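You operate a simulated robot arm through the tools that you are given. There is no shell and no other tool.

Carry out the task below with a simulated robot arm. There is one attempt and no reset: what you move stays moved.

## Task
Move the green card's tin from the carousel to the tins drawer.
Fine: leave the carousel at that word, shut the drawer and set the red knob to HOLD. Where these are worked on the way, their far stop is far enough and under half their travel is too little: tins drawer.

The check looks at the end state, three seconds after you hand in, the way a careful person would. Anything else that was tipped, shoved, dropped, spilled or broken makes it a failure.

## Robot
A 7-joint arm with a two-finger parallel gripper, fixed in place. Base frame: the origin is at the foot of the arm, x ahead of it, y to its left, z up. Units: cm, degrees, N and s.
Its first joint turns from -132.0 to 132.0 degrees. Payload 3.91 kg.
The TCP is the grasp point between the finger pads, 3 cm short of the fingertips. In the tool frame z runs along the fingers and y along their closing line. The gripper opens to 11 cm. The fingers are 2 cm wide and 1 cm thick; the gripper's body (4.8 by 11.2 cm) begins 5.5 cm behind the TCP.
Orientation is that of the tool frame in the base frame, as a unit quaternion [w, x, y, z]. With the fingers straight down and closing along the base's y, the tool's x points along the base's -x, its y along +y and its z along -z.

## Interface
- The arm moves only by the tool apply_moves. Its argument "targets" is text: rows parted by semicolons, each of 7 numbers parted by spaces: the shift along the base's x, y, z in units of 300 mm (1.0 is 300 mm), then the turn, a rotation vector about the base's x, y, z in units of 45 degrees (1.0 is 45 degrees), then the finger opening in cm, from 0 to 11. In form: x y z rx ry rz fingers; .... A call has 1 to 20 rows; each row is the pose to reach, as a shift and turn from the pose commanded when the call began. A call with a number of a shift or a turn outside -1 to 1 is refused whole. A row lasts 0.2 s, in which the tool goes at most 5 cm and 8.6 degrees; a call with a longer step from one row to the next is refused whole, and so is a gripper value outside its range. Where a pose cannot be reached the arm comes as near as it can. A force on the tool above 40 N (or 10 N above the force at the start of the call, whichever is more), or a blocked arm, ends the call early, and 0.2 s more pass. Each finger travels about 10.8 cm/s and halts on what it meets, pressing with about 35 N; the grip force reading is that of the motor and also rises with nothing between the fingers. The clock runs only during rows and for 0.2 s after the last one: add rows that repeat a pose to give the fingers time. The reply holds the time, the measured pose of the TCP, the force on the tool along the base axes, the opening and the grip force, in the units named above and with some noise, with the torque about the TCP (base axes, N m) and any sound that the robot's microphone picked up.
- Cameras (640 x 400 px; columns grow to the right, rows downward): "scene" is fixed at [5.63, 50.98, 145.01]; the picture's right is [0.01, -1.00, 0.00], its down [-0.90, -0.01, -0.43] and it looks along [0.43, 0.00, -0.90] (base axes); focal length 214 px, centre (320, 200). "wrist" rides on the gripper at [7.2, 1.7, -10.3] in the tool frame; the picture's right is [-0.23, 0.97, 0.00], its down [-0.76, -0.18, -0.62] and it looks along [-0.61, -0.14, 0.78] (tool axes); focal length 222 px, centre (320, 200). There is no depth. A picture from a camera that has moved, and an enlarged one, comes with that camera's place and axes in the base frame and with its lens. The place of the scene camera against the robot may be out by one fixed shift of up to 1.2 cm in any direction.
- capture(camera): a new picture of that camera. The clock stands still meanwhile.
- inspect(camera, box): a new picture of the part [left, top, right, bottom] of that camera's present view, enlarged. The clock stands still meanwhile.
- finish_job(): hands the job in; it is judged then, once.

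Places have to be worked out from the pictures, the camera data and where the tool is seen. Open the gripper and draw the arm clear of the work before you hand the job in, unless the task says otherwise.

The tools are called after ">>>" as a command line: name --argument value ..., lists and objects as JSON in quotes. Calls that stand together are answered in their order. apply_moves: Moves the arm, as the interface text tells. Its arguments: {"type":"object","properties":{"targets":{"type":"string"}},"required":["targets"]} The other tools are called the same way: capture (camera) takes a picture; inspect (camera, box) takes an enlarged picture of a part of a camera's view; finish_job () hands the job in.

At the start:

```text
clock: 0.0
tcp_pos: [24.39, 51.59, 142.22]
tcp_rot: [0.0, -0.001, 1.0, 0.001]
contact_force: [-0.1, -0.1, 0.2]
wrist_torque: [-0.01, -0.02, -0.01]
finger_gap: 11.0
grip_force: 0.0
```

scene: 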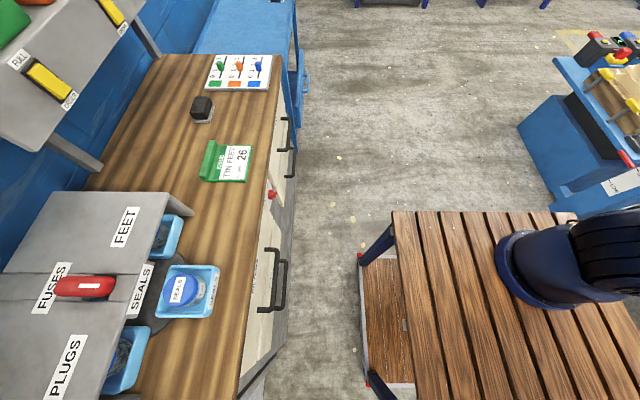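
wrist: 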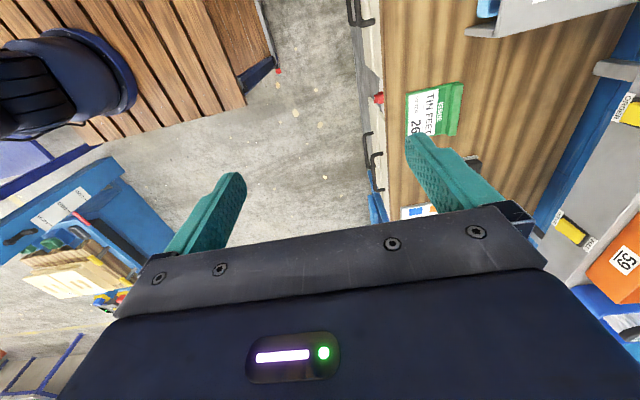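

I start by looking closer at the parts of the scene: the card, the carousel, the knob and the drawers.

>>> inspect --camera "scene" --box '[180, 40, 320, 200]'

>>> inspect --camera "scene" --box '[0, 180, 240, 400]'

>>> inspect --camera "scene" --box '[200, 160, 340, 400]'

>>> inspect --camera "scene" --box '[0, 0, 180, 130]'

```text
2.50 times, centred on (250, 120) of scene
camera zoom: at [5.63, 50.98, 145.01], right [0.01, -1.0, 0.0], down [-0.9, -0.01, -0.43], along [0.43, 0.0, -0.9], focal length 536 px, centre (495, 400)
```

zoom: 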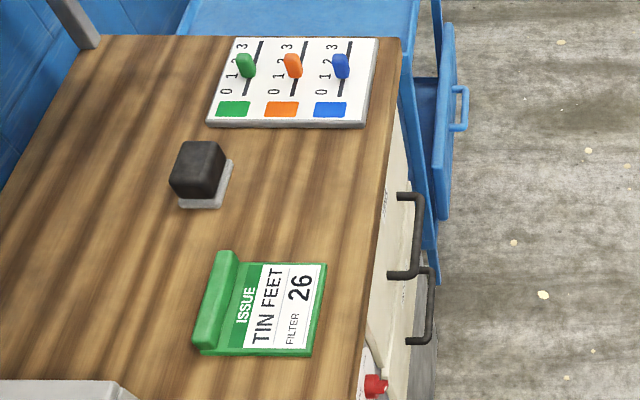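

```text
1.82 times, centred on (120, 290) of scene
camera zoom: at [5.63, 50.98, 145.01], right [0.01, -1.0, 0.0], down [-0.9, -0.01, -0.43], along [0.43, 0.0, -0.9], focal length 390 px, centre (684, 36)
```

zoom: 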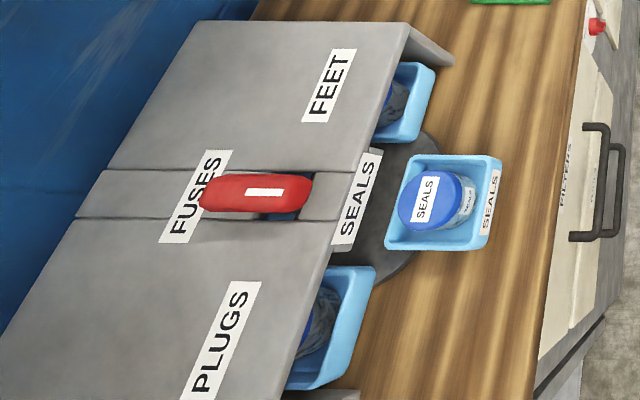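

```text
1.67 times, centred on (270, 280) of scene
camera zoom: at [5.63, 50.98, 145.01], right [0.01, -1.0, 0.0], down [-0.9, -0.01, -0.43], along [0.43, 0.0, -0.9], focal length 358 px, centre (403, 67)
```

zoom: 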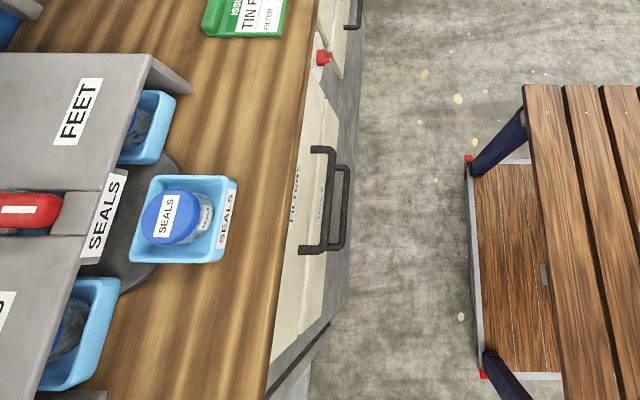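

```text
3.08 times, centred on (90, 65) of scene
camera zoom: at [5.63, 50.98, 145.01], right [0.01, -1.0, 0.0], down [-0.9, -0.01, -0.43], along [0.43, 0.0, -0.9], focal length 660 px, centre (1028, 615)
```

zoom: 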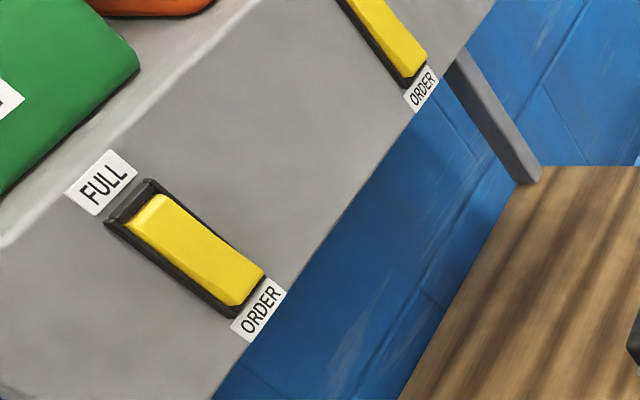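

The green card reads "ISSUE TIN FEET – FILTER 26"; the bench front with drawers faces the arm at about y≈67. I turn the wrist towards the bench so its camera can look at the drawer fronts and the red knob.

>>> apply_moves --targets "-0.028 -0.044 -0.06 0 0 0.1667 11; -0.056 -0.089 -0.12 0 0 0.3333 11; -0.083 -0.133 -0.18 0 0 0.5 11; -0.111 -0.178 -0.24 0 0 0.6667 11; -0.139 -0.222 -0.3 0 0 0.8333 11; -0.167 -0.267 -0.36 0 0 1.0 11"

```text
clock: 1.4
tcp_pos: [19.69, 43.84, 131.24]
tcp_rot: [-0.001, -0.383, 0.924, 0.001]
contact_force: [-0.7, -0.1, 0.1]
wrist_torque: [0.0, 0.0, -0.01]
finger_gap: 11.02
grip_force: 0.1
```

The arm followed as commanded. I turn the other 45 degrees and lower a bit, then take a picture.

>>> apply_moves --targets "0 0 -0.06 0 0 0.1667 11; 0 0 -0.12 0 0 0.3333 11; 0 0 -0.18 0 0 0.5 11; 0 0 -0.24 0 0 0.6667 11; 0 0 -0.3 0 0 0.8333 11; 0 0 -0.36 0 0 1.0 11"

>>> capture --camera "wrist"

>>> capture --camera "scene"

```text
clock: 2.8
tcp_pos: [19.39, 43.61, 120.62]
tcp_rot: [0.001, 0.708, -0.706, -0.001]
contact_force: [0.7, -0.1, -0.4]
wrist_torque: [0.0, -0.02, 0.02]
finger_gap: 11.01
grip_force: 0.0
```

```text
taken
camera wrist: at [17.66, 36.52, 130.81], right [-0.97, 0.23, 0.0], down [0.18, 0.76, 0.62], along [0.14, 0.61, -0.78], focal length 222 px, centre (320, 200)
```

wrist: 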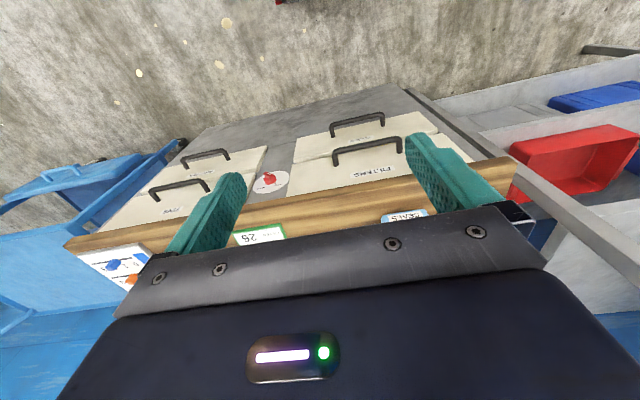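

```text
taken
```

scene: 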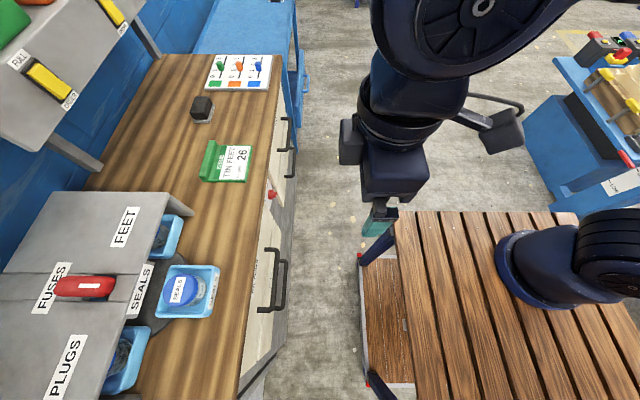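

Four drawers are visible with the red knob on a white dial between them. I enlarge the labels.

>>> inspect --camera "wrist" --box '[290, 90, 470, 210]'

>>> inspect --camera "wrist" --box '[90, 130, 300, 270]'

>>> inspect --camera "wrist" --box '[240, 160, 300, 200]'

```text
3.33 times, centred on (380, 150) of wrist
camera zoom: at [17.66, 36.52, 130.81], right [-0.97, 0.23, 0.0], down [0.18, 0.76, 0.62], along [0.14, 0.61, -0.78], focal length 740 px, centre (120, 367)
```

zoom: 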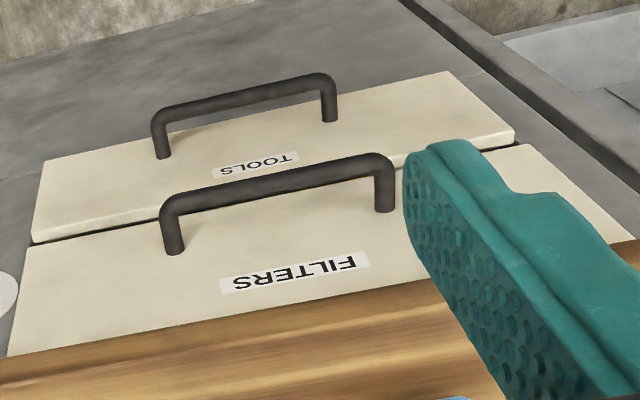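

```text
2.86 times, centred on (195, 200) of wrist
camera zoom: at [17.66, 36.52, 130.81], right [-0.97, 0.23, 0.0], down [0.18, 0.76, 0.62], along [0.14, 0.61, -0.78], focal length 635 px, centre (677, 200)
```

zoom: 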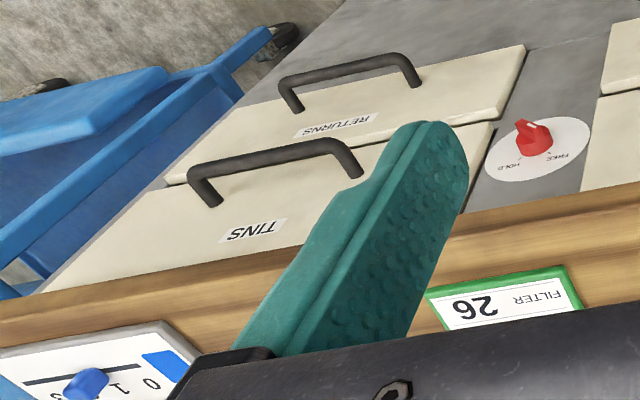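

```text
10.00 times, centred on (270, 180) of wrist
camera zoom: at [17.66, 36.52, 130.81], right [-0.97, 0.23, 0.0], down [0.18, 0.76, 0.62], along [0.14, 0.61, -0.78], focal length 2221 px, centre (820, 400)
```

zoom: 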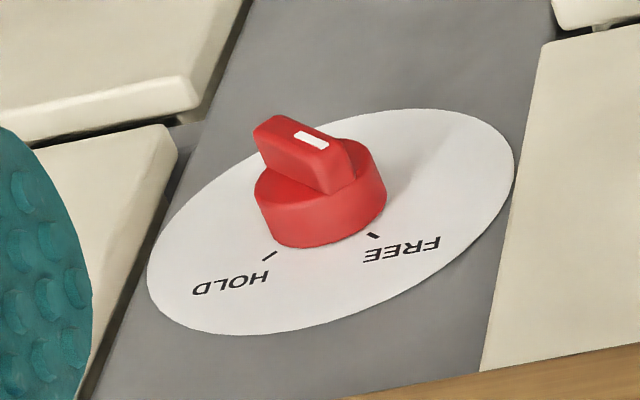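

The top-left drawer is TINS; the knob points at FREE, with HOLD the other mark. I move along +x, with a slight tilt, for a second view to triangulate the drawer handle and bench height.

>>> apply_moves --targets "0.12 -0.04 -0.05 0.06 0 0 11; 0.24 -0.08 -0.1 0.12 0 0 11; 0.36 -0.12 -0.15 0.19 0 0 11; 0.48 -0.16 -0.2 0.25 0 0 11; 0.6 -0.2 -0.25 0.31 0 0 11; 0.72 -0.24 -0.3 0.38 0 0 11; 0.84 -0.28 -0.33 0.44 0 0 11"

>>> capture --camera "wrist"

```text
clock: 4.4
tcp_pos: [44.41, 35.21, 110.39]
tcp_rot: [0.122, -0.696, 0.697, 0.123]
contact_force: [0.3, 0.8, 0.0]
wrist_torque: [0.0, -0.05, -0.01]
finger_gap: 11.0
grip_force: 0.1
```

```text
taken
camera wrist: at [42.78, 24.92, 117.6], right [-0.97, 0.21, 0.08], down [0.18, 0.5, 0.84], along [0.14, 0.84, -0.53], focal length 222 px, centre (320, 200)
```

wrist: 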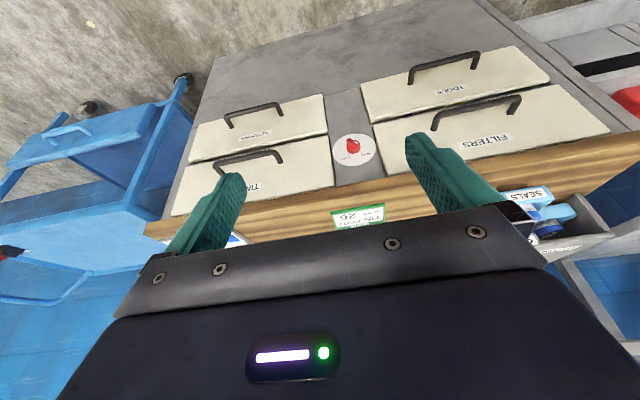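

Triangulation gives the knob dial at about (40, 69, 77) and the TINS handle bar at about (66, 62.7, 77.7). Next I move the camera back to −x to look at the carousel.

>>> apply_moves --targets "-0.15 0.05 0.02 0 0 0 11; -0.3 0.1 0.04 0 0 0 11; -0.45 0.15 0.06 0 0 0 11; -0.6 0.2 0.08 0 0 0 11; -0.75 0.25 0.1 0 0 0 11; -0.9 0.3 0.1 0 0 0 11; -1.0 0.4 0.1 0 0 0 11"

>>> capture --camera "wrist"

```text
clock: 6.0
tcp_pos: [14.73, 47.04, 113.42]
tcp_rot: [0.121, -0.696, 0.697, 0.122]
contact_force: [0.4, 0.2, 0.0]
wrist_torque: [0.01, 0.0, -0.01]
finger_gap: 11.01
grip_force: 0.0
```

```text
taken
camera wrist: at [12.97, 36.76, 120.63], right [-0.97, 0.21, 0.08], down [0.18, 0.51, 0.84], along [0.14, 0.84, -0.53], focal length 222 px, centre (320, 200)
```

wrist: 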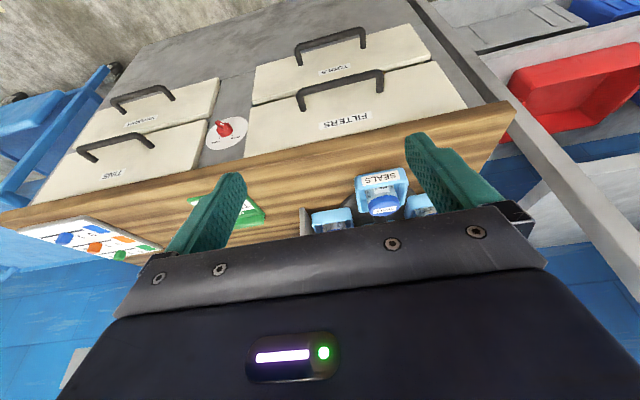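

The gripper hides the carousel; tilting the tool up towards the bench will bring the carousel into the free upper half of the picture.

>>> apply_moves --targets "-0.025 0.08 0.05 0.16 0 0 11; -0.05 0.16 0.1 0.32 0 0 11; -0.075 0.24 0.13 0.48 0 0 11; -0.1 0.33 0.16 0.65 0 0 11"

>>> capture --camera "wrist"

```text
clock: 7.0
tcp_pos: [11.28, 57.3, 118.71]
tcp_rot: [-0.293, 0.645, -0.641, -0.296]
contact_force: [-7.3, -0.5, -0.6]
wrist_torque: [-0.06, -0.34, -0.39]
finger_gap: 11.0
grip_force: 0.0
```

```text
taken
camera wrist: at [9.52, 44.73, 119.85], right [-0.97, 0.14, 0.17], down [0.18, 0.03, 0.98], along [0.14, 0.99, -0.05], focal length 222 px, centre (320, 200)
```

wrist: 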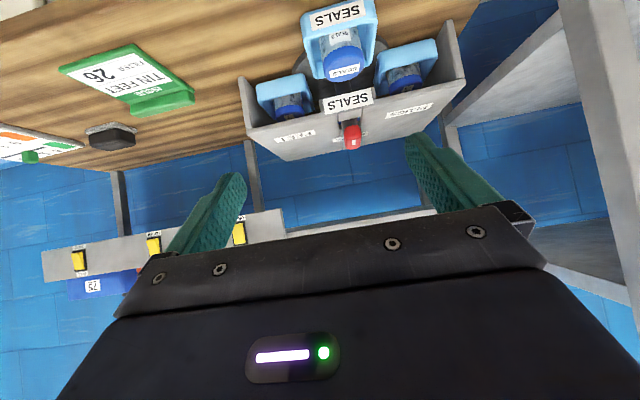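

A clear view of the carousel. The force reading of −7 N in x is odd—probably the motion ending; I enlarge the picture and will check the reading next move.

>>> inspect --camera "wrist" --box '[230, 0, 480, 165]'

>>> inspect --camera "wrist" --box '[290, 60, 420, 160]'

>>> capture --camera "scene"

```text
2.42 times, centred on (355, 82) of wrist
camera zoom: at [9.52, 44.73, 119.85], right [-0.97, 0.14, 0.17], down [0.18, 0.03, 0.98], along [0.14, 0.99, -0.05], focal length 538 px, centre (235, 485)
```

zoom: 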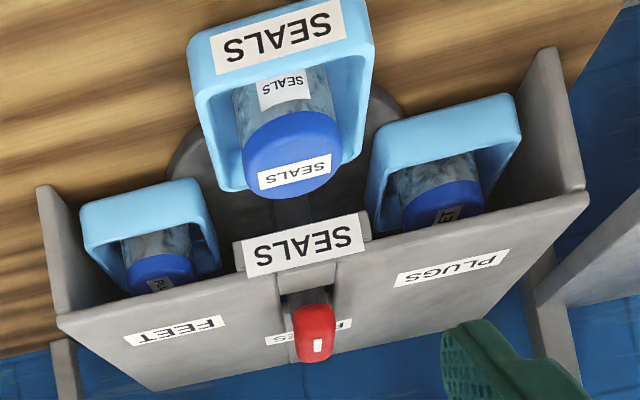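

```text
4.00 times, centred on (355, 110) of wrist
camera zoom: at [9.52, 44.73, 119.85], right [-0.97, 0.14, 0.17], down [0.18, 0.03, 0.98], along [0.14, 0.99, -0.05], focal length 888 px, centre (180, 560)
```

zoom: 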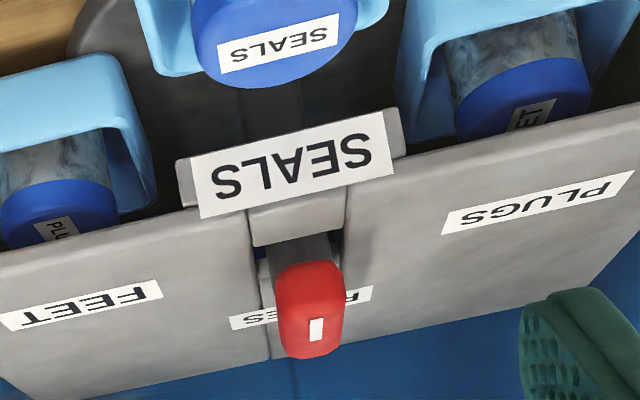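

```text
taken
```

scene: 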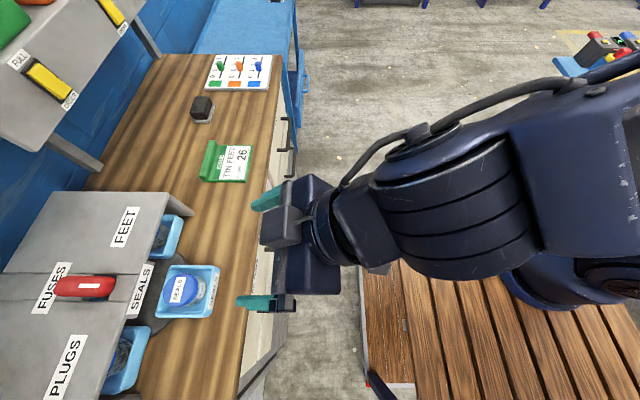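

The tin under the −x side of the hood carries "…ET" on its lid (FEET), and the one on the +x side "PLU…", so pointing the red top handle at the FEET word should bring the FEET tray to the front. I now go above the hood with the tool pointing down for a close look at the handle (about (7.5, 90, 106)).

>>> apply_moves --targets "-0.02 0.12 0.06 -0.166 0 0 11; -0.04 0.25 0.12 -0.333 0 0 11; -0.06 0.38 0.18 -0.5 0 0 11; -0.08 0.51 0.22 -0.667 0 0 11; -0.1 0.64 0.25 -0.833 0 0 11; -0.12 0.77 0.25 -1.0 0 0 11"

>>> capture --camera "wrist"

```text
clock: 8.4
tcp_pos: [8.09, 80.35, 125.92]
tcp_rot: [-0.024, 0.707, -0.707, -0.026]
contact_force: [0.1, -0.8, 1.2]
wrist_torque: [0.03, 0.06, -0.01]
finger_gap: 11.0
grip_force: 0.1
```

```text
taken
camera wrist: at [6.36, 72.37, 135.63], right [-0.97, 0.23, 0.02], down [0.18, 0.72, 0.68], along [0.14, 0.66, -0.74], focal length 222 px, centre (320, 200)
```

wrist: 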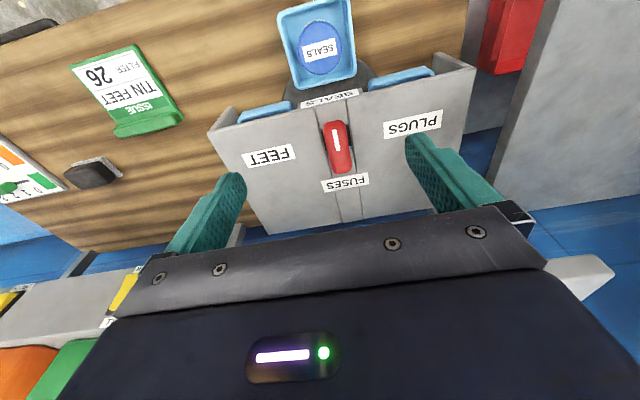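

>>> inspect --camera "wrist" --box '[260, 80, 420, 200]'

>>> inspect --camera "wrist" --box '[260, 0, 380, 110]'

>>> capture --camera "scene"

```text
3.33 times, centred on (340, 140) of wrist
camera zoom: at [6.36, 72.37, 135.63], right [-0.97, 0.23, 0.02], down [0.18, 0.72, 0.68], along [0.14, 0.66, -0.74], focal length 740 px, centre (253, 400)
```

zoom: 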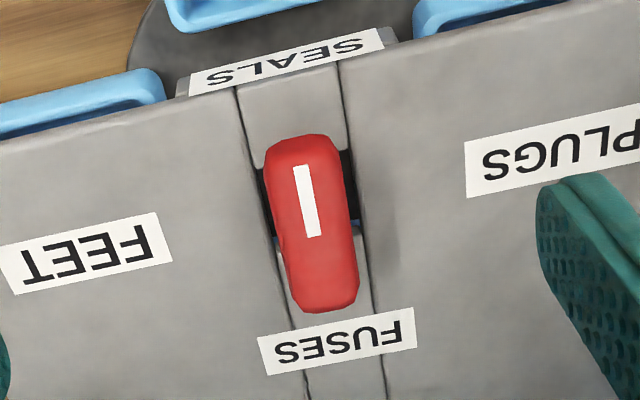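

```text
3.64 times, centred on (320, 55) of wrist
camera zoom: at [6.36, 72.37, 135.63], right [-0.97, 0.23, 0.02], down [0.18, 0.72, 0.68], along [0.14, 0.66, -0.74], focal length 808 px, centre (320, 727)
```

zoom: 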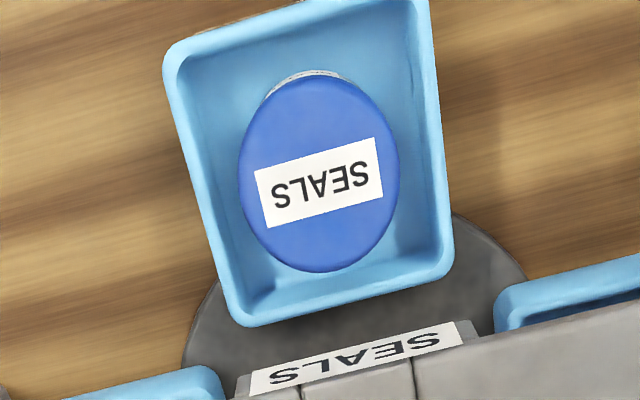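

```text
taken
```

scene: 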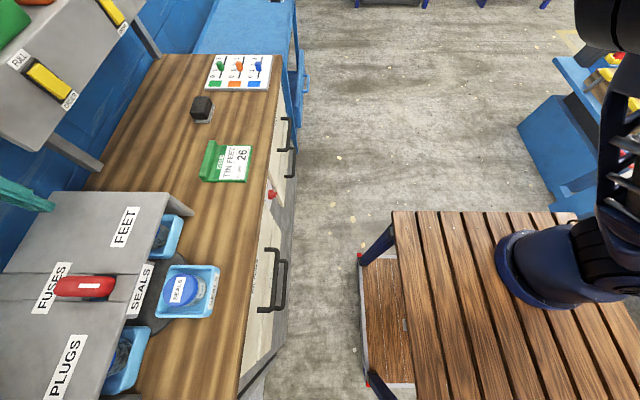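

The handle is a bar about 8 cm long at roughly (7.0, 88.3), top at z≈108, with the hood top at z≈103.5; its white mark points to SEALS. I move to hover straight above it with the tool vertical and check alignment.

>>> apply_moves --targets "-0.012 0.09 -0.11 -0.03 0 0 11; -0.024 0.18 -0.22 -0.06 0 0 11; -0.035 0.268 -0.33 -0.09 0 0 11; -0.035 0.268 -0.33 -0.09 0 0 11"

>>> capture --camera "wrist"

>>> capture --camera "scene"

```text
clock: 9.4
tcp_pos: [6.85, 88.03, 116.0]
tcp_rot: [0.0, 0.707, -0.707, -0.001]
contact_force: [-0.2, -0.1, 0.4]
wrist_torque: [0.03, 0.02, 0.0]
finger_gap: 11.01
grip_force: 0.0
```

```text
taken
camera wrist: at [5.12, 80.85, 126.28], right [-0.97, 0.23, 0.0], down [0.18, 0.76, 0.62], along [0.14, 0.61, -0.78], focal length 222 px, centre (320, 200)
```

wrist: 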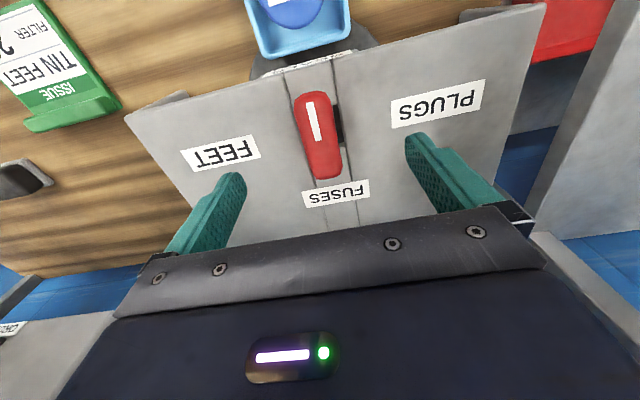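

```text
taken
```

scene: 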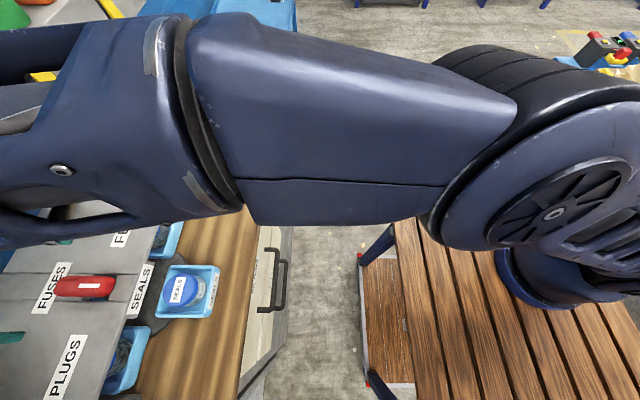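

>>> inspect --camera "wrist" --box '[260, 60, 380, 220]'

>>> inspect --camera "scene" --box '[20, 240, 160, 330]'

```text
2.50 times, centred on (320, 140) of wrist
camera zoom: at [5.12, 80.85, 126.28], right [-0.97, 0.23, 0.0], down [0.18, 0.76, 0.62], along [0.14, 0.61, -0.78], focal length 555 px, centre (320, 350)
```

zoom: 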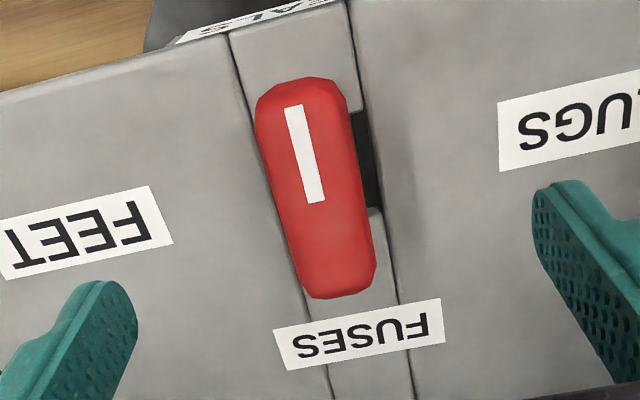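

```text
4.44 times, centred on (90, 285) of scene
camera zoom: at [5.63, 50.98, 145.01], right [0.01, -1.0, 0.0], down [-0.9, -0.01, -0.43], along [0.43, 0.0, -0.9], focal length 953 px, centre (1342, -178)
```

zoom: 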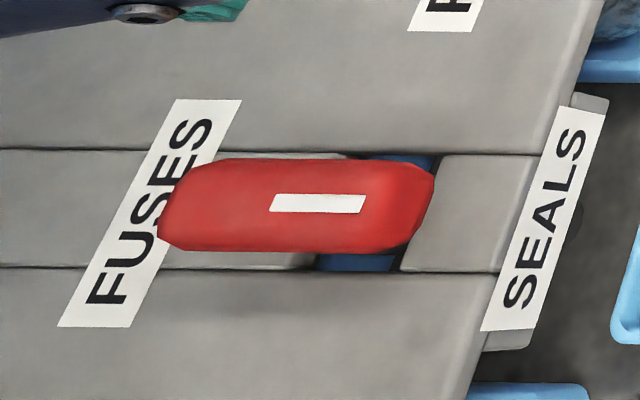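

The axis seems to be at about (6.9, 89.1), where the hole in the hood strip is centred. I descend to TCP z≈107.5 (tips about 1 cm above the hood) and close on the handle.

>>> apply_moves --targets "0.001 0.018 -0.14 0 0 0 11; 0.002 0.036 -0.283 0 0 0 11; 0.002 0.036 -0.283 0 0 0 8; 0.002 0.036 -0.283 0 0 0 5; 0.002 0.036 -0.283 0 0 0 3; 0.002 0.036 -0.283 0 0 0 3; 0.002 0.036 -0.283 0 0 0 3"

>>> capture --camera "wrist"

```text
clock: 11.0
tcp_pos: [7.06, 89.19, 107.6]
tcp_rot: [0.0, -0.707, 0.708, 0.001]
contact_force: [11.2, -2.3, -3.7]
wrist_torque: [0.54, -0.59, 0.02]
finger_gap: 3.22
grip_force: 44.6
```

```text
taken
camera wrist: at [5.31, 82.07, 117.85], right [-0.97, 0.23, 0.0], down [0.18, 0.76, 0.62], along [0.14, 0.61, -0.78], focal length 222 px, centre (320, 200)
```

wrist: 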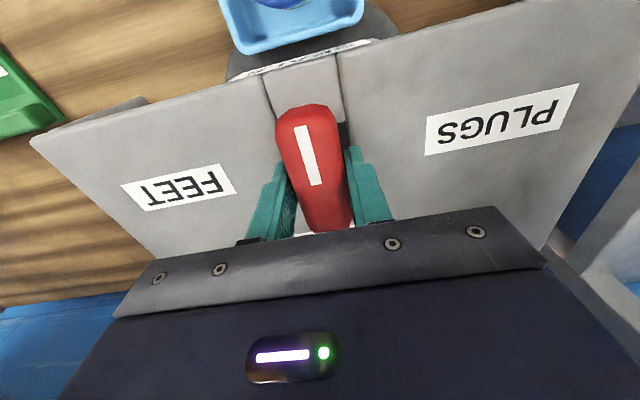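

Gripped at 3.2 cm width with 11 N side force in +x, so the axis lies slightly to +x. I shift 0.2 cm that way and begin turning counter-clockwise by a small step to see the response.

>>> apply_moves --targets "0.007 0 0 0 0 0 3; 0.007 0 0 0 0 0.1 3; 0.007 0 0 0 0 0.2 3"

```text
clock: 11.8
tcp_pos: [7.15, 89.25, 107.67]
tcp_rot: [0.001, 0.761, -0.649, -0.002]
contact_force: [-10.6, 5.3, 6.8]
wrist_torque: [-0.14, -0.38, -1.74]
finger_gap: 3.37
grip_force: 44.5
```

The handle gives a resisting torque of 1.7 N·m and the side force flipped, so the axis is in between. I correct by 0.1 cm and continue turning.

>>> apply_moves --targets "-0.004 0 0 0 0 0.12 3; -0.004 0 0 0 0 0.25 3; -0.004 0 0 0 0 0.4 3; -0.004 0 0 0 0 0.55 3; -0.004 0 0 0 0 0.7 3"

>>> capture --camera "wrist"

>>> capture --camera "scene"

```text
clock: 13.0
tcp_pos: [7.08, 89.46, 107.42]
tcp_rot: [0.001, 0.908, -0.418, -0.001]
contact_force: [-13.9, 6.2, 0.8]
wrist_torque: [-0.51, -0.24, -5.18]
finger_gap: 5.43
grip_force: 44.8
```

```text
taken
camera wrist: at [10.44, 82.84, 117.75], right [-0.89, -0.46, 0.0], down [-0.36, 0.7, 0.62], along [-0.29, 0.55, -0.78], focal length 222 px, centre (320, 200)
```

wrist: 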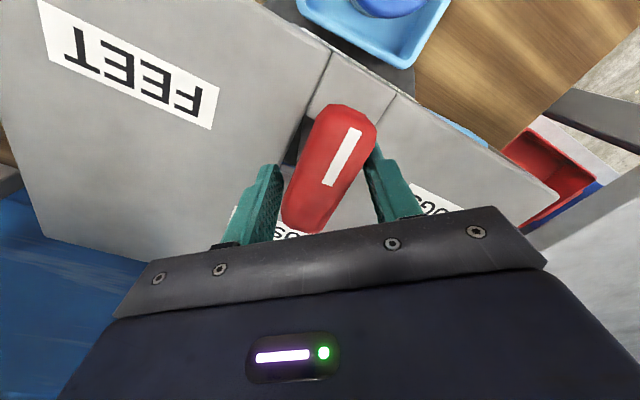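

```text
taken
```

scene: 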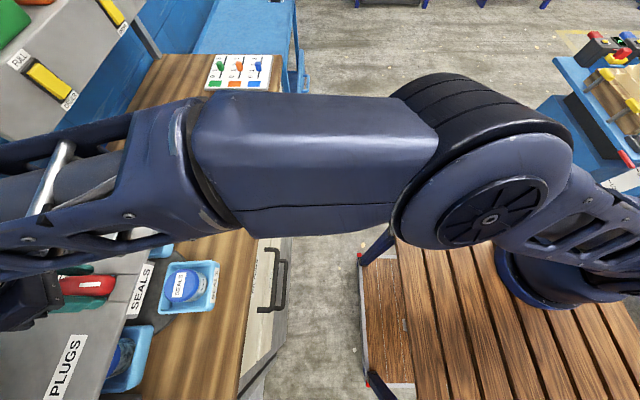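

The tool turned but the handle did not: the fingers were forced open to 5.4 cm with 5 N·m of torque. I turn back to the handle's own direction before trying anything else.

>>> apply_moves --targets "0 0 0 0 0 -0.16 3; 0 0 0 0 0 -0.32 3; 0 0 0 0 0 -0.48 3; 0 0 0 0 0 -0.64 3; 0 0 0 0 0 -0.8 3; 0 0 0 0 0 -0.9 3; 0 0 0 0 0 -0.9 3"

>>> capture --camera "wrist"

>>> inspect --camera "scene" --box '[0, 180, 240, 400]'

```text
clock: 14.6
tcp_pos: [6.99, 89.45, 107.52]
tcp_rot: [-0.001, -0.706, 0.708, 0.0]
contact_force: [-10.2, -4.5, -2.0]
wrist_torque: [-0.15, -0.59, -0.01]
finger_gap: 3.18
grip_force: 44.4
```

```text
taken
camera wrist: at [5.32, 82.18, 117.78], right [-0.97, 0.23, 0.0], down [0.18, 0.76, 0.62], along [0.14, 0.61, -0.78], focal length 222 px, centre (320, 200)
```

wrist: 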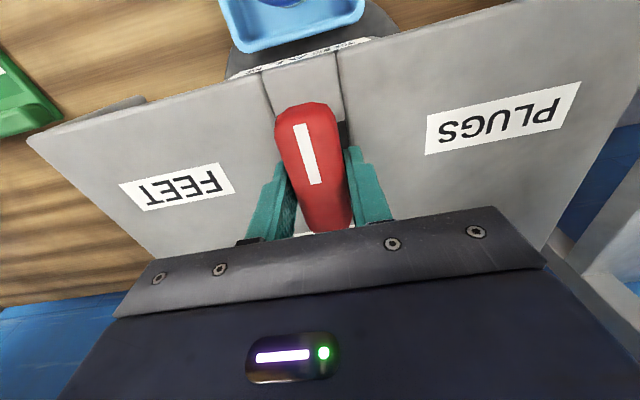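

```text
1.82 times, centred on (120, 290) of scene
camera zoom: at [5.63, 50.98, 145.01], right [0.01, -1.0, 0.0], down [-0.9, -0.01, -0.43], along [0.43, 0.0, -0.9], focal length 390 px, centre (684, 36)
```

zoom: 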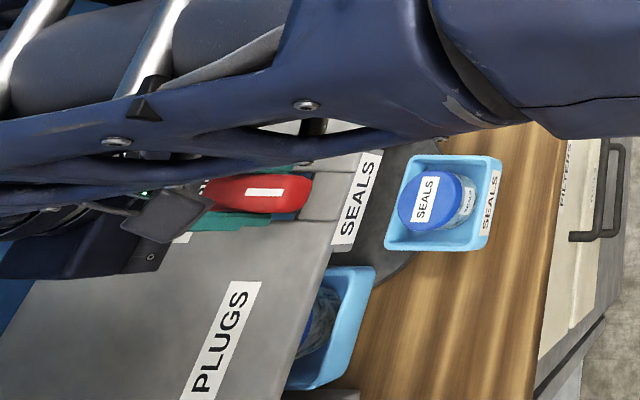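

The handle is where it was. I try a small clockwise turn, in case the counter-clockwise side is a stop.

>>> apply_moves --targets "0.002 0 0 0 0 -0.1 3; 0.002 0 0 0 0 -0.2 3; 0.002 0 0 0 0 -0.3 3"

>>> capture --camera "wrist"

```text
clock: 15.4
tcp_pos: [7.01, 89.36, 107.55]
tcp_rot: [-0.001, -0.619, 0.786, 0.001]
contact_force: [-25.2, 13.6, -1.4]
wrist_torque: [1.27, -1.05, 0.06]
finger_gap: 3.19
grip_force: 45.2
```

```text
taken
camera wrist: at [3.66, 82.76, 117.78], right [-0.89, 0.45, 0.0], down [0.35, 0.7, 0.62], along [0.28, 0.56, -0.78], focal length 222 px, centre (320, 200)
```

wrist: 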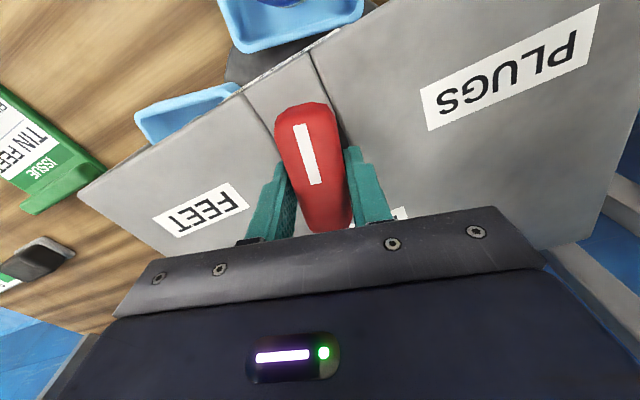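

Clockwise it turns freely (torque near zero), and the next tray is coming round, so the FEET position lies 270° clockwise. I correct the side force by shifting −0.1 cm in x, +0.07 in y and go on clockwise.

>>> apply_moves --targets "-0.0033 0.0023 0 0 0 -0.05 3; -0.0033 0.0023 0 0 0 -0.2 3; -0.0033 0.0023 0 0 0 -0.35 3; -0.0033 0.0023 0 0 0 -0.5 3"

```text
clock: 16.4
tcp_pos: [7.06, 89.38, 107.48]
tcp_rot: [-0.001, -0.454, 0.891, 0.0]
contact_force: [-31.2, -14.5, -4.9]
wrist_torque: [-0.01, -0.57, 0.05]
finger_gap: 3.18
grip_force: 44.6
```

Turning continues without torque; side forces of −31/−14 N show the grip point must follow a small circle. I shift accordingly and keep turning.

>>> apply_moves --targets "-0.006 -0.001 0 0 0 -0.08 3; -0.0085 0 0 0 0 -0.2 3; -0.0095 0.001 0 0 0 -0.35 3; -0.0105 0.002 0 0 0 -0.5 3; -0.011 0.003 0 0 0 -0.65 3"

```text
clock: 17.6
tcp_pos: [6.78, 89.53, 107.61]
tcp_rot: [0.001, -0.213, 0.977, 0.0]
contact_force: [-4.7, -29.1, -5.3]
wrist_torque: [0.2, -0.84, 0.02]
finger_gap: 3.24
grip_force: 45.2
```

Now the force is mainly −29 N in y; fitting the readings puts the axis near (6.8, 89.5). I finish the first 90° with the corrected path.

>>> apply_moves --targets "-0.001 -0.005 0 0 0 -0.05 3; -0.0025 -0.006 0 0 0 -0.2 3; -0.004 -0.0055 0 0 0 -0.37 3; -0.005 -0.0047 0 0 0 -0.55 3; -0.005 -0.0047 0 0 0 -0.55 3"

>>> capture --camera "wrist"

>>> capture --camera "scene"

```text
clock: 18.8
tcp_pos: [6.9, 89.51, 107.53]
tcp_rot: [0.002, 0.004, 1.0, 0.002]
contact_force: [4.0, 13.6, -4.2]
wrist_torque: [-0.69, 0.27, 0.0]
finger_gap: 3.2
grip_force: 44.5
stopped in row 5: the force on the tool passed its limit at 41 N (the readings are from after the stop); the commanded pose is now the measured one
```

```text
taken
camera wrist: at [-0.41, 91.21, 117.77], right [0.23, 0.97, 0.01], down [0.76, -0.19, 0.62], along [0.61, -0.14, -0.78], focal length 222 px, centre (320, 200)
```

wrist: 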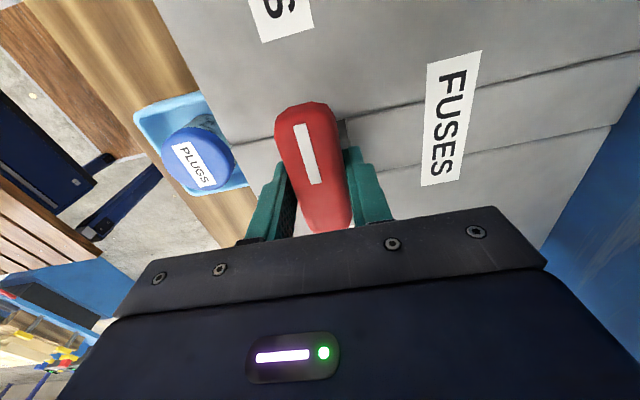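

```text
taken
```

scene: 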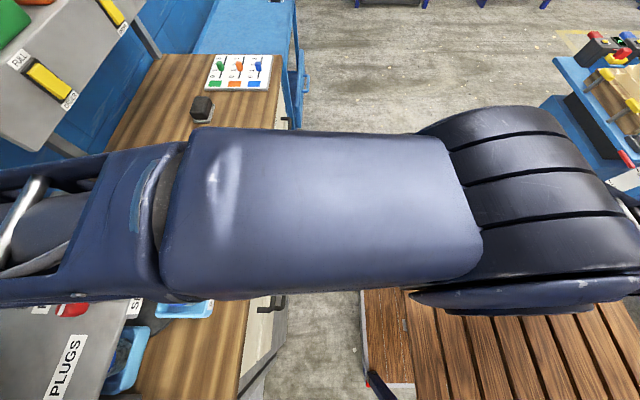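

The handle now points at PLUGS and the PLUGS tray is in front. I release, rise 4 cm and swing the tool back by 180° to regrip for the remaining 180°.

>>> apply_moves --targets "0 0 0 0 0 0 6; 0 0 0 0 0 0 9; 0 0 0 0 0 0 11; 0 0 0 0 0 0 11; 0 0 0.08 0 0 0 11; 0 0 0.15 0 0 0 11; 0 0 0.15 0 0 0.16 11; 0 0 0.15 0 0 0.33 11; 0 0 0.15 0 0 0.5 11; 0 0 0.15 0 0 0.67 11; 0 0 0.15 0 0 0.84 11; 0 0 0.15 0 0 1.0 11"

>>> apply_moves --targets "0 0 0 0 0 0.16 11; 0 0 0 0 0 0.33 11; 0 0 0 0 0 0.5 11; 0 0 0 0 0 0.67 11; 0 0 0 0 0 0.84 11; 0 0 0 0 0 1.0 11"

>>> apply_moves --targets "0 0 0 0 0 0.16 11; 0 0 0 0 0 0.33 11; 0 0 0 0 0 0.5 11; 0 0 0 0 0 0.67 11; 0 0 0 0 0 0.84 11; 0 0 0 0 0 1.0 11"

>>> apply_moves --targets "0 0 0 0 0 0.16 11; 0 0 0 0 0 0.33 11; 0 0 0 0 0 0.5 11; 0 0 0 0 0 0.67 11; 0 0 0 0 0 0.84 11; 0 0 0 0 0 1.0 11"

>>> capture --camera "wrist"

```text
clock: 21.4
tcp_pos: [6.93, 89.54, 112.17]
tcp_rot: [0.0, -0.381, 0.924, 0.004]
contact_force: [0.1, 0.1, 0.5]
wrist_torque: [-0.01, 0.0, -0.04]
finger_gap: 11.0
grip_force: 0.0
```

```text
clock: 22.8
tcp_pos: [6.9, 89.32, 112.19]
tcp_rot: [-0.002, -0.707, 0.707, 0.004]
contact_force: [0.9, -0.1, -0.1]
wrist_torque: [-0.01, -0.02, 0.0]
finger_gap: 11.02
grip_force: 0.1
```

```text
clock: 24.2
tcp_pos: [6.93, 89.43, 112.16]
tcp_rot: [0.001, 0.923, -0.384, -0.002]
contact_force: [-0.3, -0.7, 0.3]
wrist_torque: [-0.02, 0.01, -0.01]
finger_gap: 10.99
grip_force: 0.1
```

```text
clock: 25.6
tcp_pos: [6.97, 89.31, 112.09]
tcp_rot: [0.002, 1.0, -0.001, -0.002]
contact_force: [0.0, -0.6, -0.2]
wrist_torque: [0.03, -0.02, 0.0]
finger_gap: 10.98
grip_force: 0.0
```

```text
taken
camera wrist: at [14.09, 87.77, 122.43], right [-0.23, -0.97, 0.01], down [-0.76, 0.18, 0.62], along [-0.61, 0.14, -0.78], focal length 222 px, centre (320, 200)
```

wrist: 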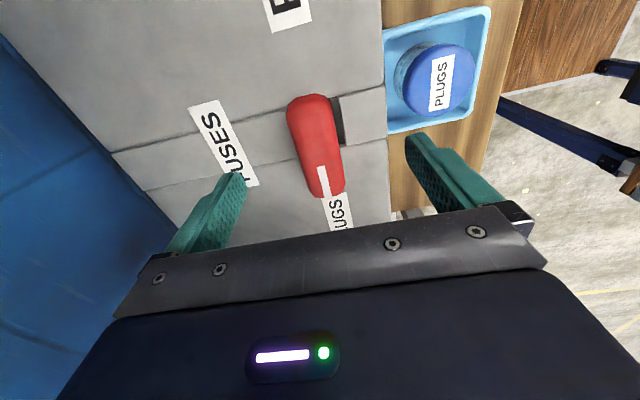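

The tool is at yaw 180 with the handle between the fingers along x. I lower by 4.6 cm and close again.

>>> apply_moves --targets "0 0.003 -0.08 0 0 0 11; 0 0.003 -0.153 0 0 0 11; 0 0.003 -0.153 0 0 0 8; 0 0.003 -0.153 0 0 0 5; 0 0.003 -0.153 0 0 0 3; 0 0.003 -0.153 0 0 0 3; 0 0.003 -0.153 0 0 0 3"

```text
clock: 27.2
tcp_pos: [6.83, 89.45, 107.63]
tcp_rot: [0.002, 1.0, -0.003, -0.002]
contact_force: [0.3, 4.8, -1.6]
wrist_torque: [1.67, -0.01, 0.01]
finger_gap: 3.22
grip_force: 45.3
```

Gripped with small side force. I turn clockwise another 30° and watch the forces.

>>> apply_moves --targets "0 0.0005 0 0 0 -0.15 3; 0 0.0005 0 0 0 -0.3 3; 0 0.0005 0 0 0 -0.45 3; 0 0.0005 0 0 0 -0.6 3"

```text
clock: 28.2
tcp_pos: [6.8, 89.55, 107.62]
tcp_rot: [0.001, 0.971, -0.237, -0.003]
contact_force: [-0.6, 15.7, 14.4]
wrist_torque: [0.7, -1.66, 0.07]
finger_gap: 3.2
grip_force: 45.0
```

Turning works well with modest force; I add a small +y correction and continue.

>>> apply_moves --targets "0 0.003 0.002 0 0 -0.1 3; 0 0.003 0.002 0 0 -0.25 3; 0 0.003 0.002 0 0 -0.4 3; 0 0.003 0.002 0 0 -0.55 3; 0 0.003 0.002 0 0 -0.7 3"

```text
clock: 29.5
tcp_pos: [6.87, 89.6, 107.64]
tcp_rot: [0.0, 0.872, -0.489, -0.003]
contact_force: [1.4, 2.7, -0.1]
wrist_torque: [0.57, -0.99, 0.01]
finger_gap: 3.2
grip_force: 45.2
stopped in row 5: the force on the tool passed its limit at 42 N (the readings are from after the stop); the commanded pose is now the measured one
```

A force limit stop reset the command; forces are low again at 58° into this turn. I continue in smaller pieces.

>>> apply_moves --targets "0 0 0 0 0 -0.12 3; 0 0 0 0 0 -0.24 3; 0 0 0 0 0 -0.36 3"

```text
clock: 30.3
tcp_pos: [6.97, 89.6, 107.73]
tcp_rot: [0.0, 0.794, -0.608, -0.002]
contact_force: [1.4, 14.8, -1.8]
wrist_torque: [0.45, -1.08, 0.08]
finger_gap: 3.19
grip_force: 45.2
```

>>> apply_moves --targets "0 0.002 0 0 0 -0.12 3; 0 0.003 0 0 0 -0.24 3; 0 0.003 0 0 0 -0.36 3"

```text
clock: 31.1
tcp_pos: [6.95, 89.71, 107.62]
tcp_rot: [0.001, -0.701, 0.713, 0.002]
contact_force: [6.3, 7.7, 0.8]
wrist_torque: [-1.36, -1.0, 0.13]
finger_gap: 3.2
grip_force: 45.8
```

The handle is now at FUSES (half of this turn), forces small. I keep turning clockwise.

>>> apply_moves --targets "0.001 0.001 0 0 0 -0.12 3; 0.001 0.001 0 0 0 -0.24 3; 0.001 0.001 0 0 0 -0.36 3; 0.001 0.001 0 0 0 -0.48 3"

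```text
clock: 32.1
tcp_pos: [7.06, 89.73, 107.66]
tcp_rot: [0.002, -0.554, 0.832, 0.003]
contact_force: [17.7, -15.8, 0.4]
wrist_torque: [-1.83, -0.43, 0.09]
finger_gap: 3.19
grip_force: 44.8
```

Side force now +18/−16 N; I follow it by +0.1 in x and −0.1 in y while turning on.

>>> apply_moves --targets "0.003 -0.003 0 0 0 -0.08 3; 0.003 -0.003 0 0 0 -0.2 3; 0.003 -0.004 0 0 0 -0.32 3; 0.003 -0.004 0 0 0 -0.44 3"

```text
clock: 33.1
tcp_pos: [7.23, 89.64, 107.68]
tcp_rot: [0.002, -0.403, 0.915, 0.002]
contact_force: [21.2, -8.2, -8.7]
wrist_torque: [-0.41, -0.88, 0.09]
finger_gap: 3.18
grip_force: 45.6
```

>>> apply_moves --targets "0.004 -0.002 0 0 0 -0.08 3; 0.004 -0.002 0 0 0 -0.2 3; 0.004 -0.003 0 0 0 -0.32 3; 0.005 -0.003 0 0 0 -0.44 3"

```text
clock: 34.1
tcp_pos: [7.11, 89.62, 107.58]
tcp_rot: [0.002, -0.24, 0.971, 0.003]
contact_force: [10.7, 3.7, -3.5]
wrist_torque: [-0.3, -1.64, 0.04]
finger_gap: 3.25
grip_force: 44.7
```

About 28° remain to the FEET word. I continue.

>>> apply_moves --targets "0.001 0 0 0 0 -0.12 3; 0.001 0 0 0 0 -0.24 3; 0.001 0 0 0 0 -0.36 3; 0.001 0 0 0 0 -0.48 3"

>>> capture --camera "wrist"

```text
clock: 35.1
tcp_pos: [7.27, 89.47, 107.62]
tcp_rot: [0.003, -0.054, 0.999, 0.002]
contact_force: [9.6, -3.6, -0.3]
wrist_torque: [-1.62, 0.55, -0.01]
finger_gap: 3.17
grip_force: 45.1
```

```text
taken
camera wrist: at [-0.24, 90.43, 117.87], right [0.12, 0.99, 0.0], down [0.77, -0.1, 0.63], along [0.62, -0.07, -0.78], focal length 222 px, centre (320, 200)
```

wrist: 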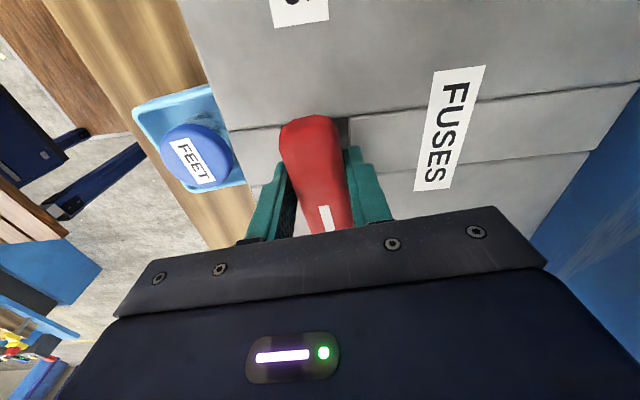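

The FEET tray is nearly in front; 6° remain. I finish the turn to exactly 0.

>>> apply_moves --targets "0.001 0 0 0 0 -0.07 3; 0.001 0 0 0 0 -0.138 3; 0.001 0 0 0 0 -0.138 3"

>>> capture --camera "wrist"

```text
clock: 35.9
tcp_pos: [7.31, 89.43, 107.65]
tcp_rot: [0.003, 0.0, 1.0, 0.001]
contact_force: [11.4, -28.6, -0.1]
wrist_torque: [-1.49, 0.51, 0.01]
finger_gap: 3.21
grip_force: 45.3
```

```text
taken
camera wrist: at [-0.12, 91.22, 117.86], right [0.23, 0.97, 0.0], down [0.76, -0.18, 0.63], along [0.61, -0.14, -0.78], focal length 222 px, centre (320, 200)
```

wrist: 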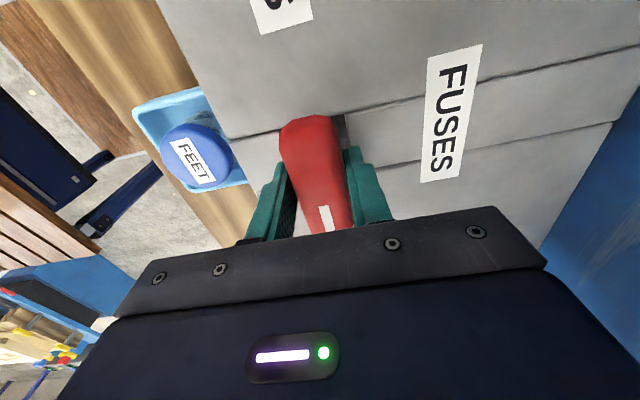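

The FEET tin is in front and the handle lies along x pointing at the FEET word. I relieve the side force, release and rise.

>>> apply_moves --targets "0.002 -0.004 0 0 0 0 3; 0.002 -0.004 0 0 0 0 6; 0.002 -0.004 0 0 0 0 9; 0.002 -0.004 0 0 0 0 11; 0.002 -0.004 0.1 0 0 0 11; 0.002 -0.004 0.25 0 0 0 11; 0.002 -0.1 0.4 0 0 0 11; 0.002 -0.25 0.45 0 0 0 11; 0.002 -0.4 0.45 0 0 0 11"

>>> capture --camera "wrist"

>>> capture --camera "scene"

```text
refused: row 7 steps farther than a row can; nothing moved
```

```text
taken
camera wrist: at [-0.12, 91.22, 117.86], right [0.23, 0.97, 0.0], down [0.76, -0.18, 0.63], along [0.61, -0.14, -0.78], focal length 222 px, centre (320, 200)
```

wrist: 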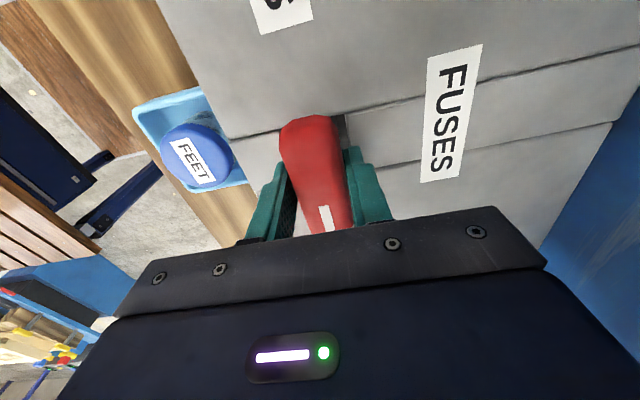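

```text
taken
```

scene: 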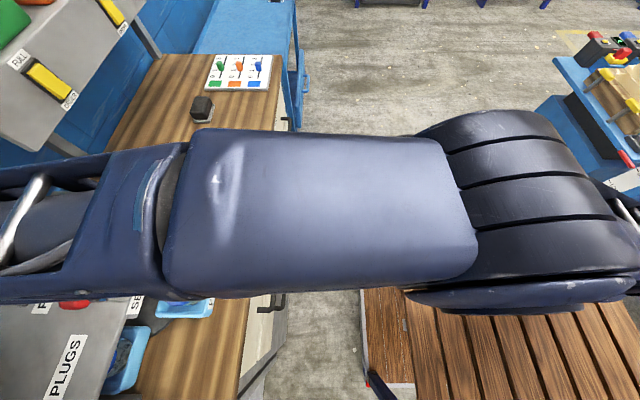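

One step was too long and the call was refused. I resend with shorter steps.

>>> apply_moves --targets "0.002 -0.004 0 0 0 0 3; 0.002 -0.004 0 0 0 0 6; 0.002 -0.004 0 0 0 0 9; 0.002 -0.004 0 0 0 0 11; 0.002 -0.004 0.1 0 0 0 11; 0.002 -0.004 0.24 0 0 0 11; 0.002 -0.09 0.34 0 0 0 11; 0.002 -0.2 0.44 0 0 0 11; 0.002 -0.33 0.5 0 0 0 11; 0.002 -0.45 0.5 0 0 0 11; 0.002 -0.45 0.5 0 0 0 11"

>>> capture --camera "wrist"

>>> capture --camera "scene"

```text
clock: 38.3
tcp_pos: [7.56, 76.14, 122.2]
tcp_rot: [0.002, -0.001, 1.0, 0.002]
contact_force: [-0.5, 0.7, 0.0]
wrist_torque: [-0.01, 0.0, -0.02]
finger_gap: 11.02
grip_force: 0.0
```

```text
taken
camera wrist: at [0.27, 77.89, 132.4], right [0.23, 0.97, 0.0], down [0.76, -0.18, 0.63], along [0.61, -0.14, -0.78], focal length 222 px, centre (320, 200)
```

wrist: 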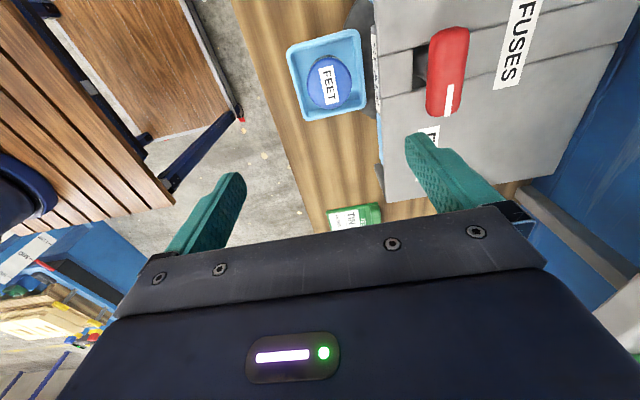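

```text
taken
```

scene: 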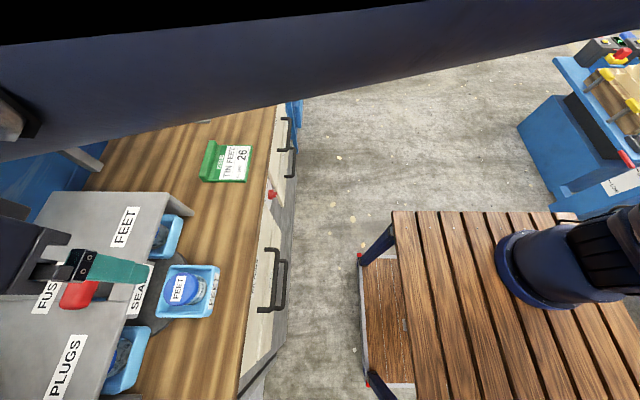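

The FEET tray with its tin is in front and the handle points to FEET. I look closely at the tin, tray and the handle.

>>> inspect --camera "wrist" --box '[270, 10, 480, 150]'

>>> inspect --camera "scene" --box '[140, 240, 240, 340]'

```text
2.86 times, centred on (375, 80) of wrist
camera zoom: at [0.27, 77.89, 132.4], right [0.23, 0.97, 0.0], down [0.76, -0.18, 0.63], along [0.61, -0.14, -0.78], focal length 635 px, centre (163, 543)
```

zoom: 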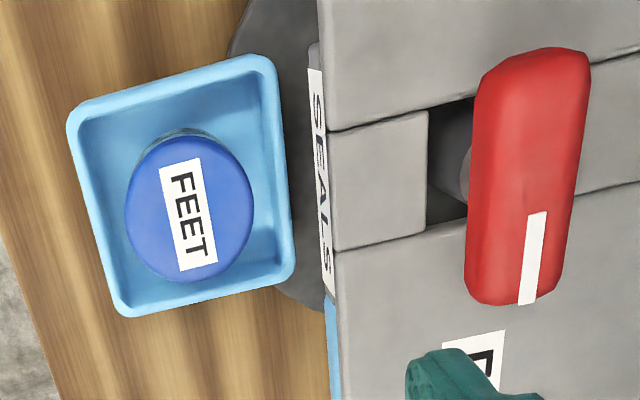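

```text
4.00 times, centred on (190, 290) of scene
camera zoom: at [5.63, 50.98, 145.01], right [0.01, -1.0, 0.0], down [-0.9, -0.01, -0.43], along [0.43, 0.0, -0.9], focal length 858 px, centre (840, -160)
```

zoom: 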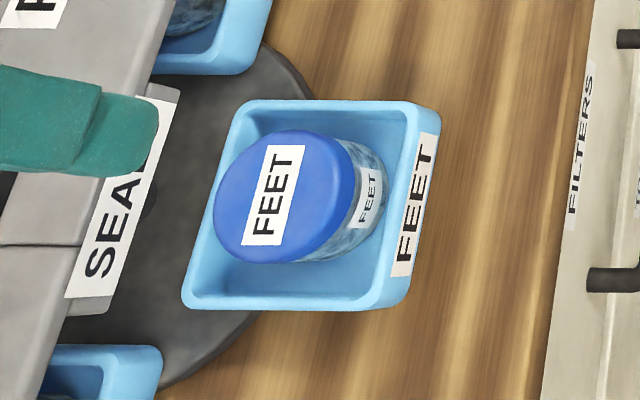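

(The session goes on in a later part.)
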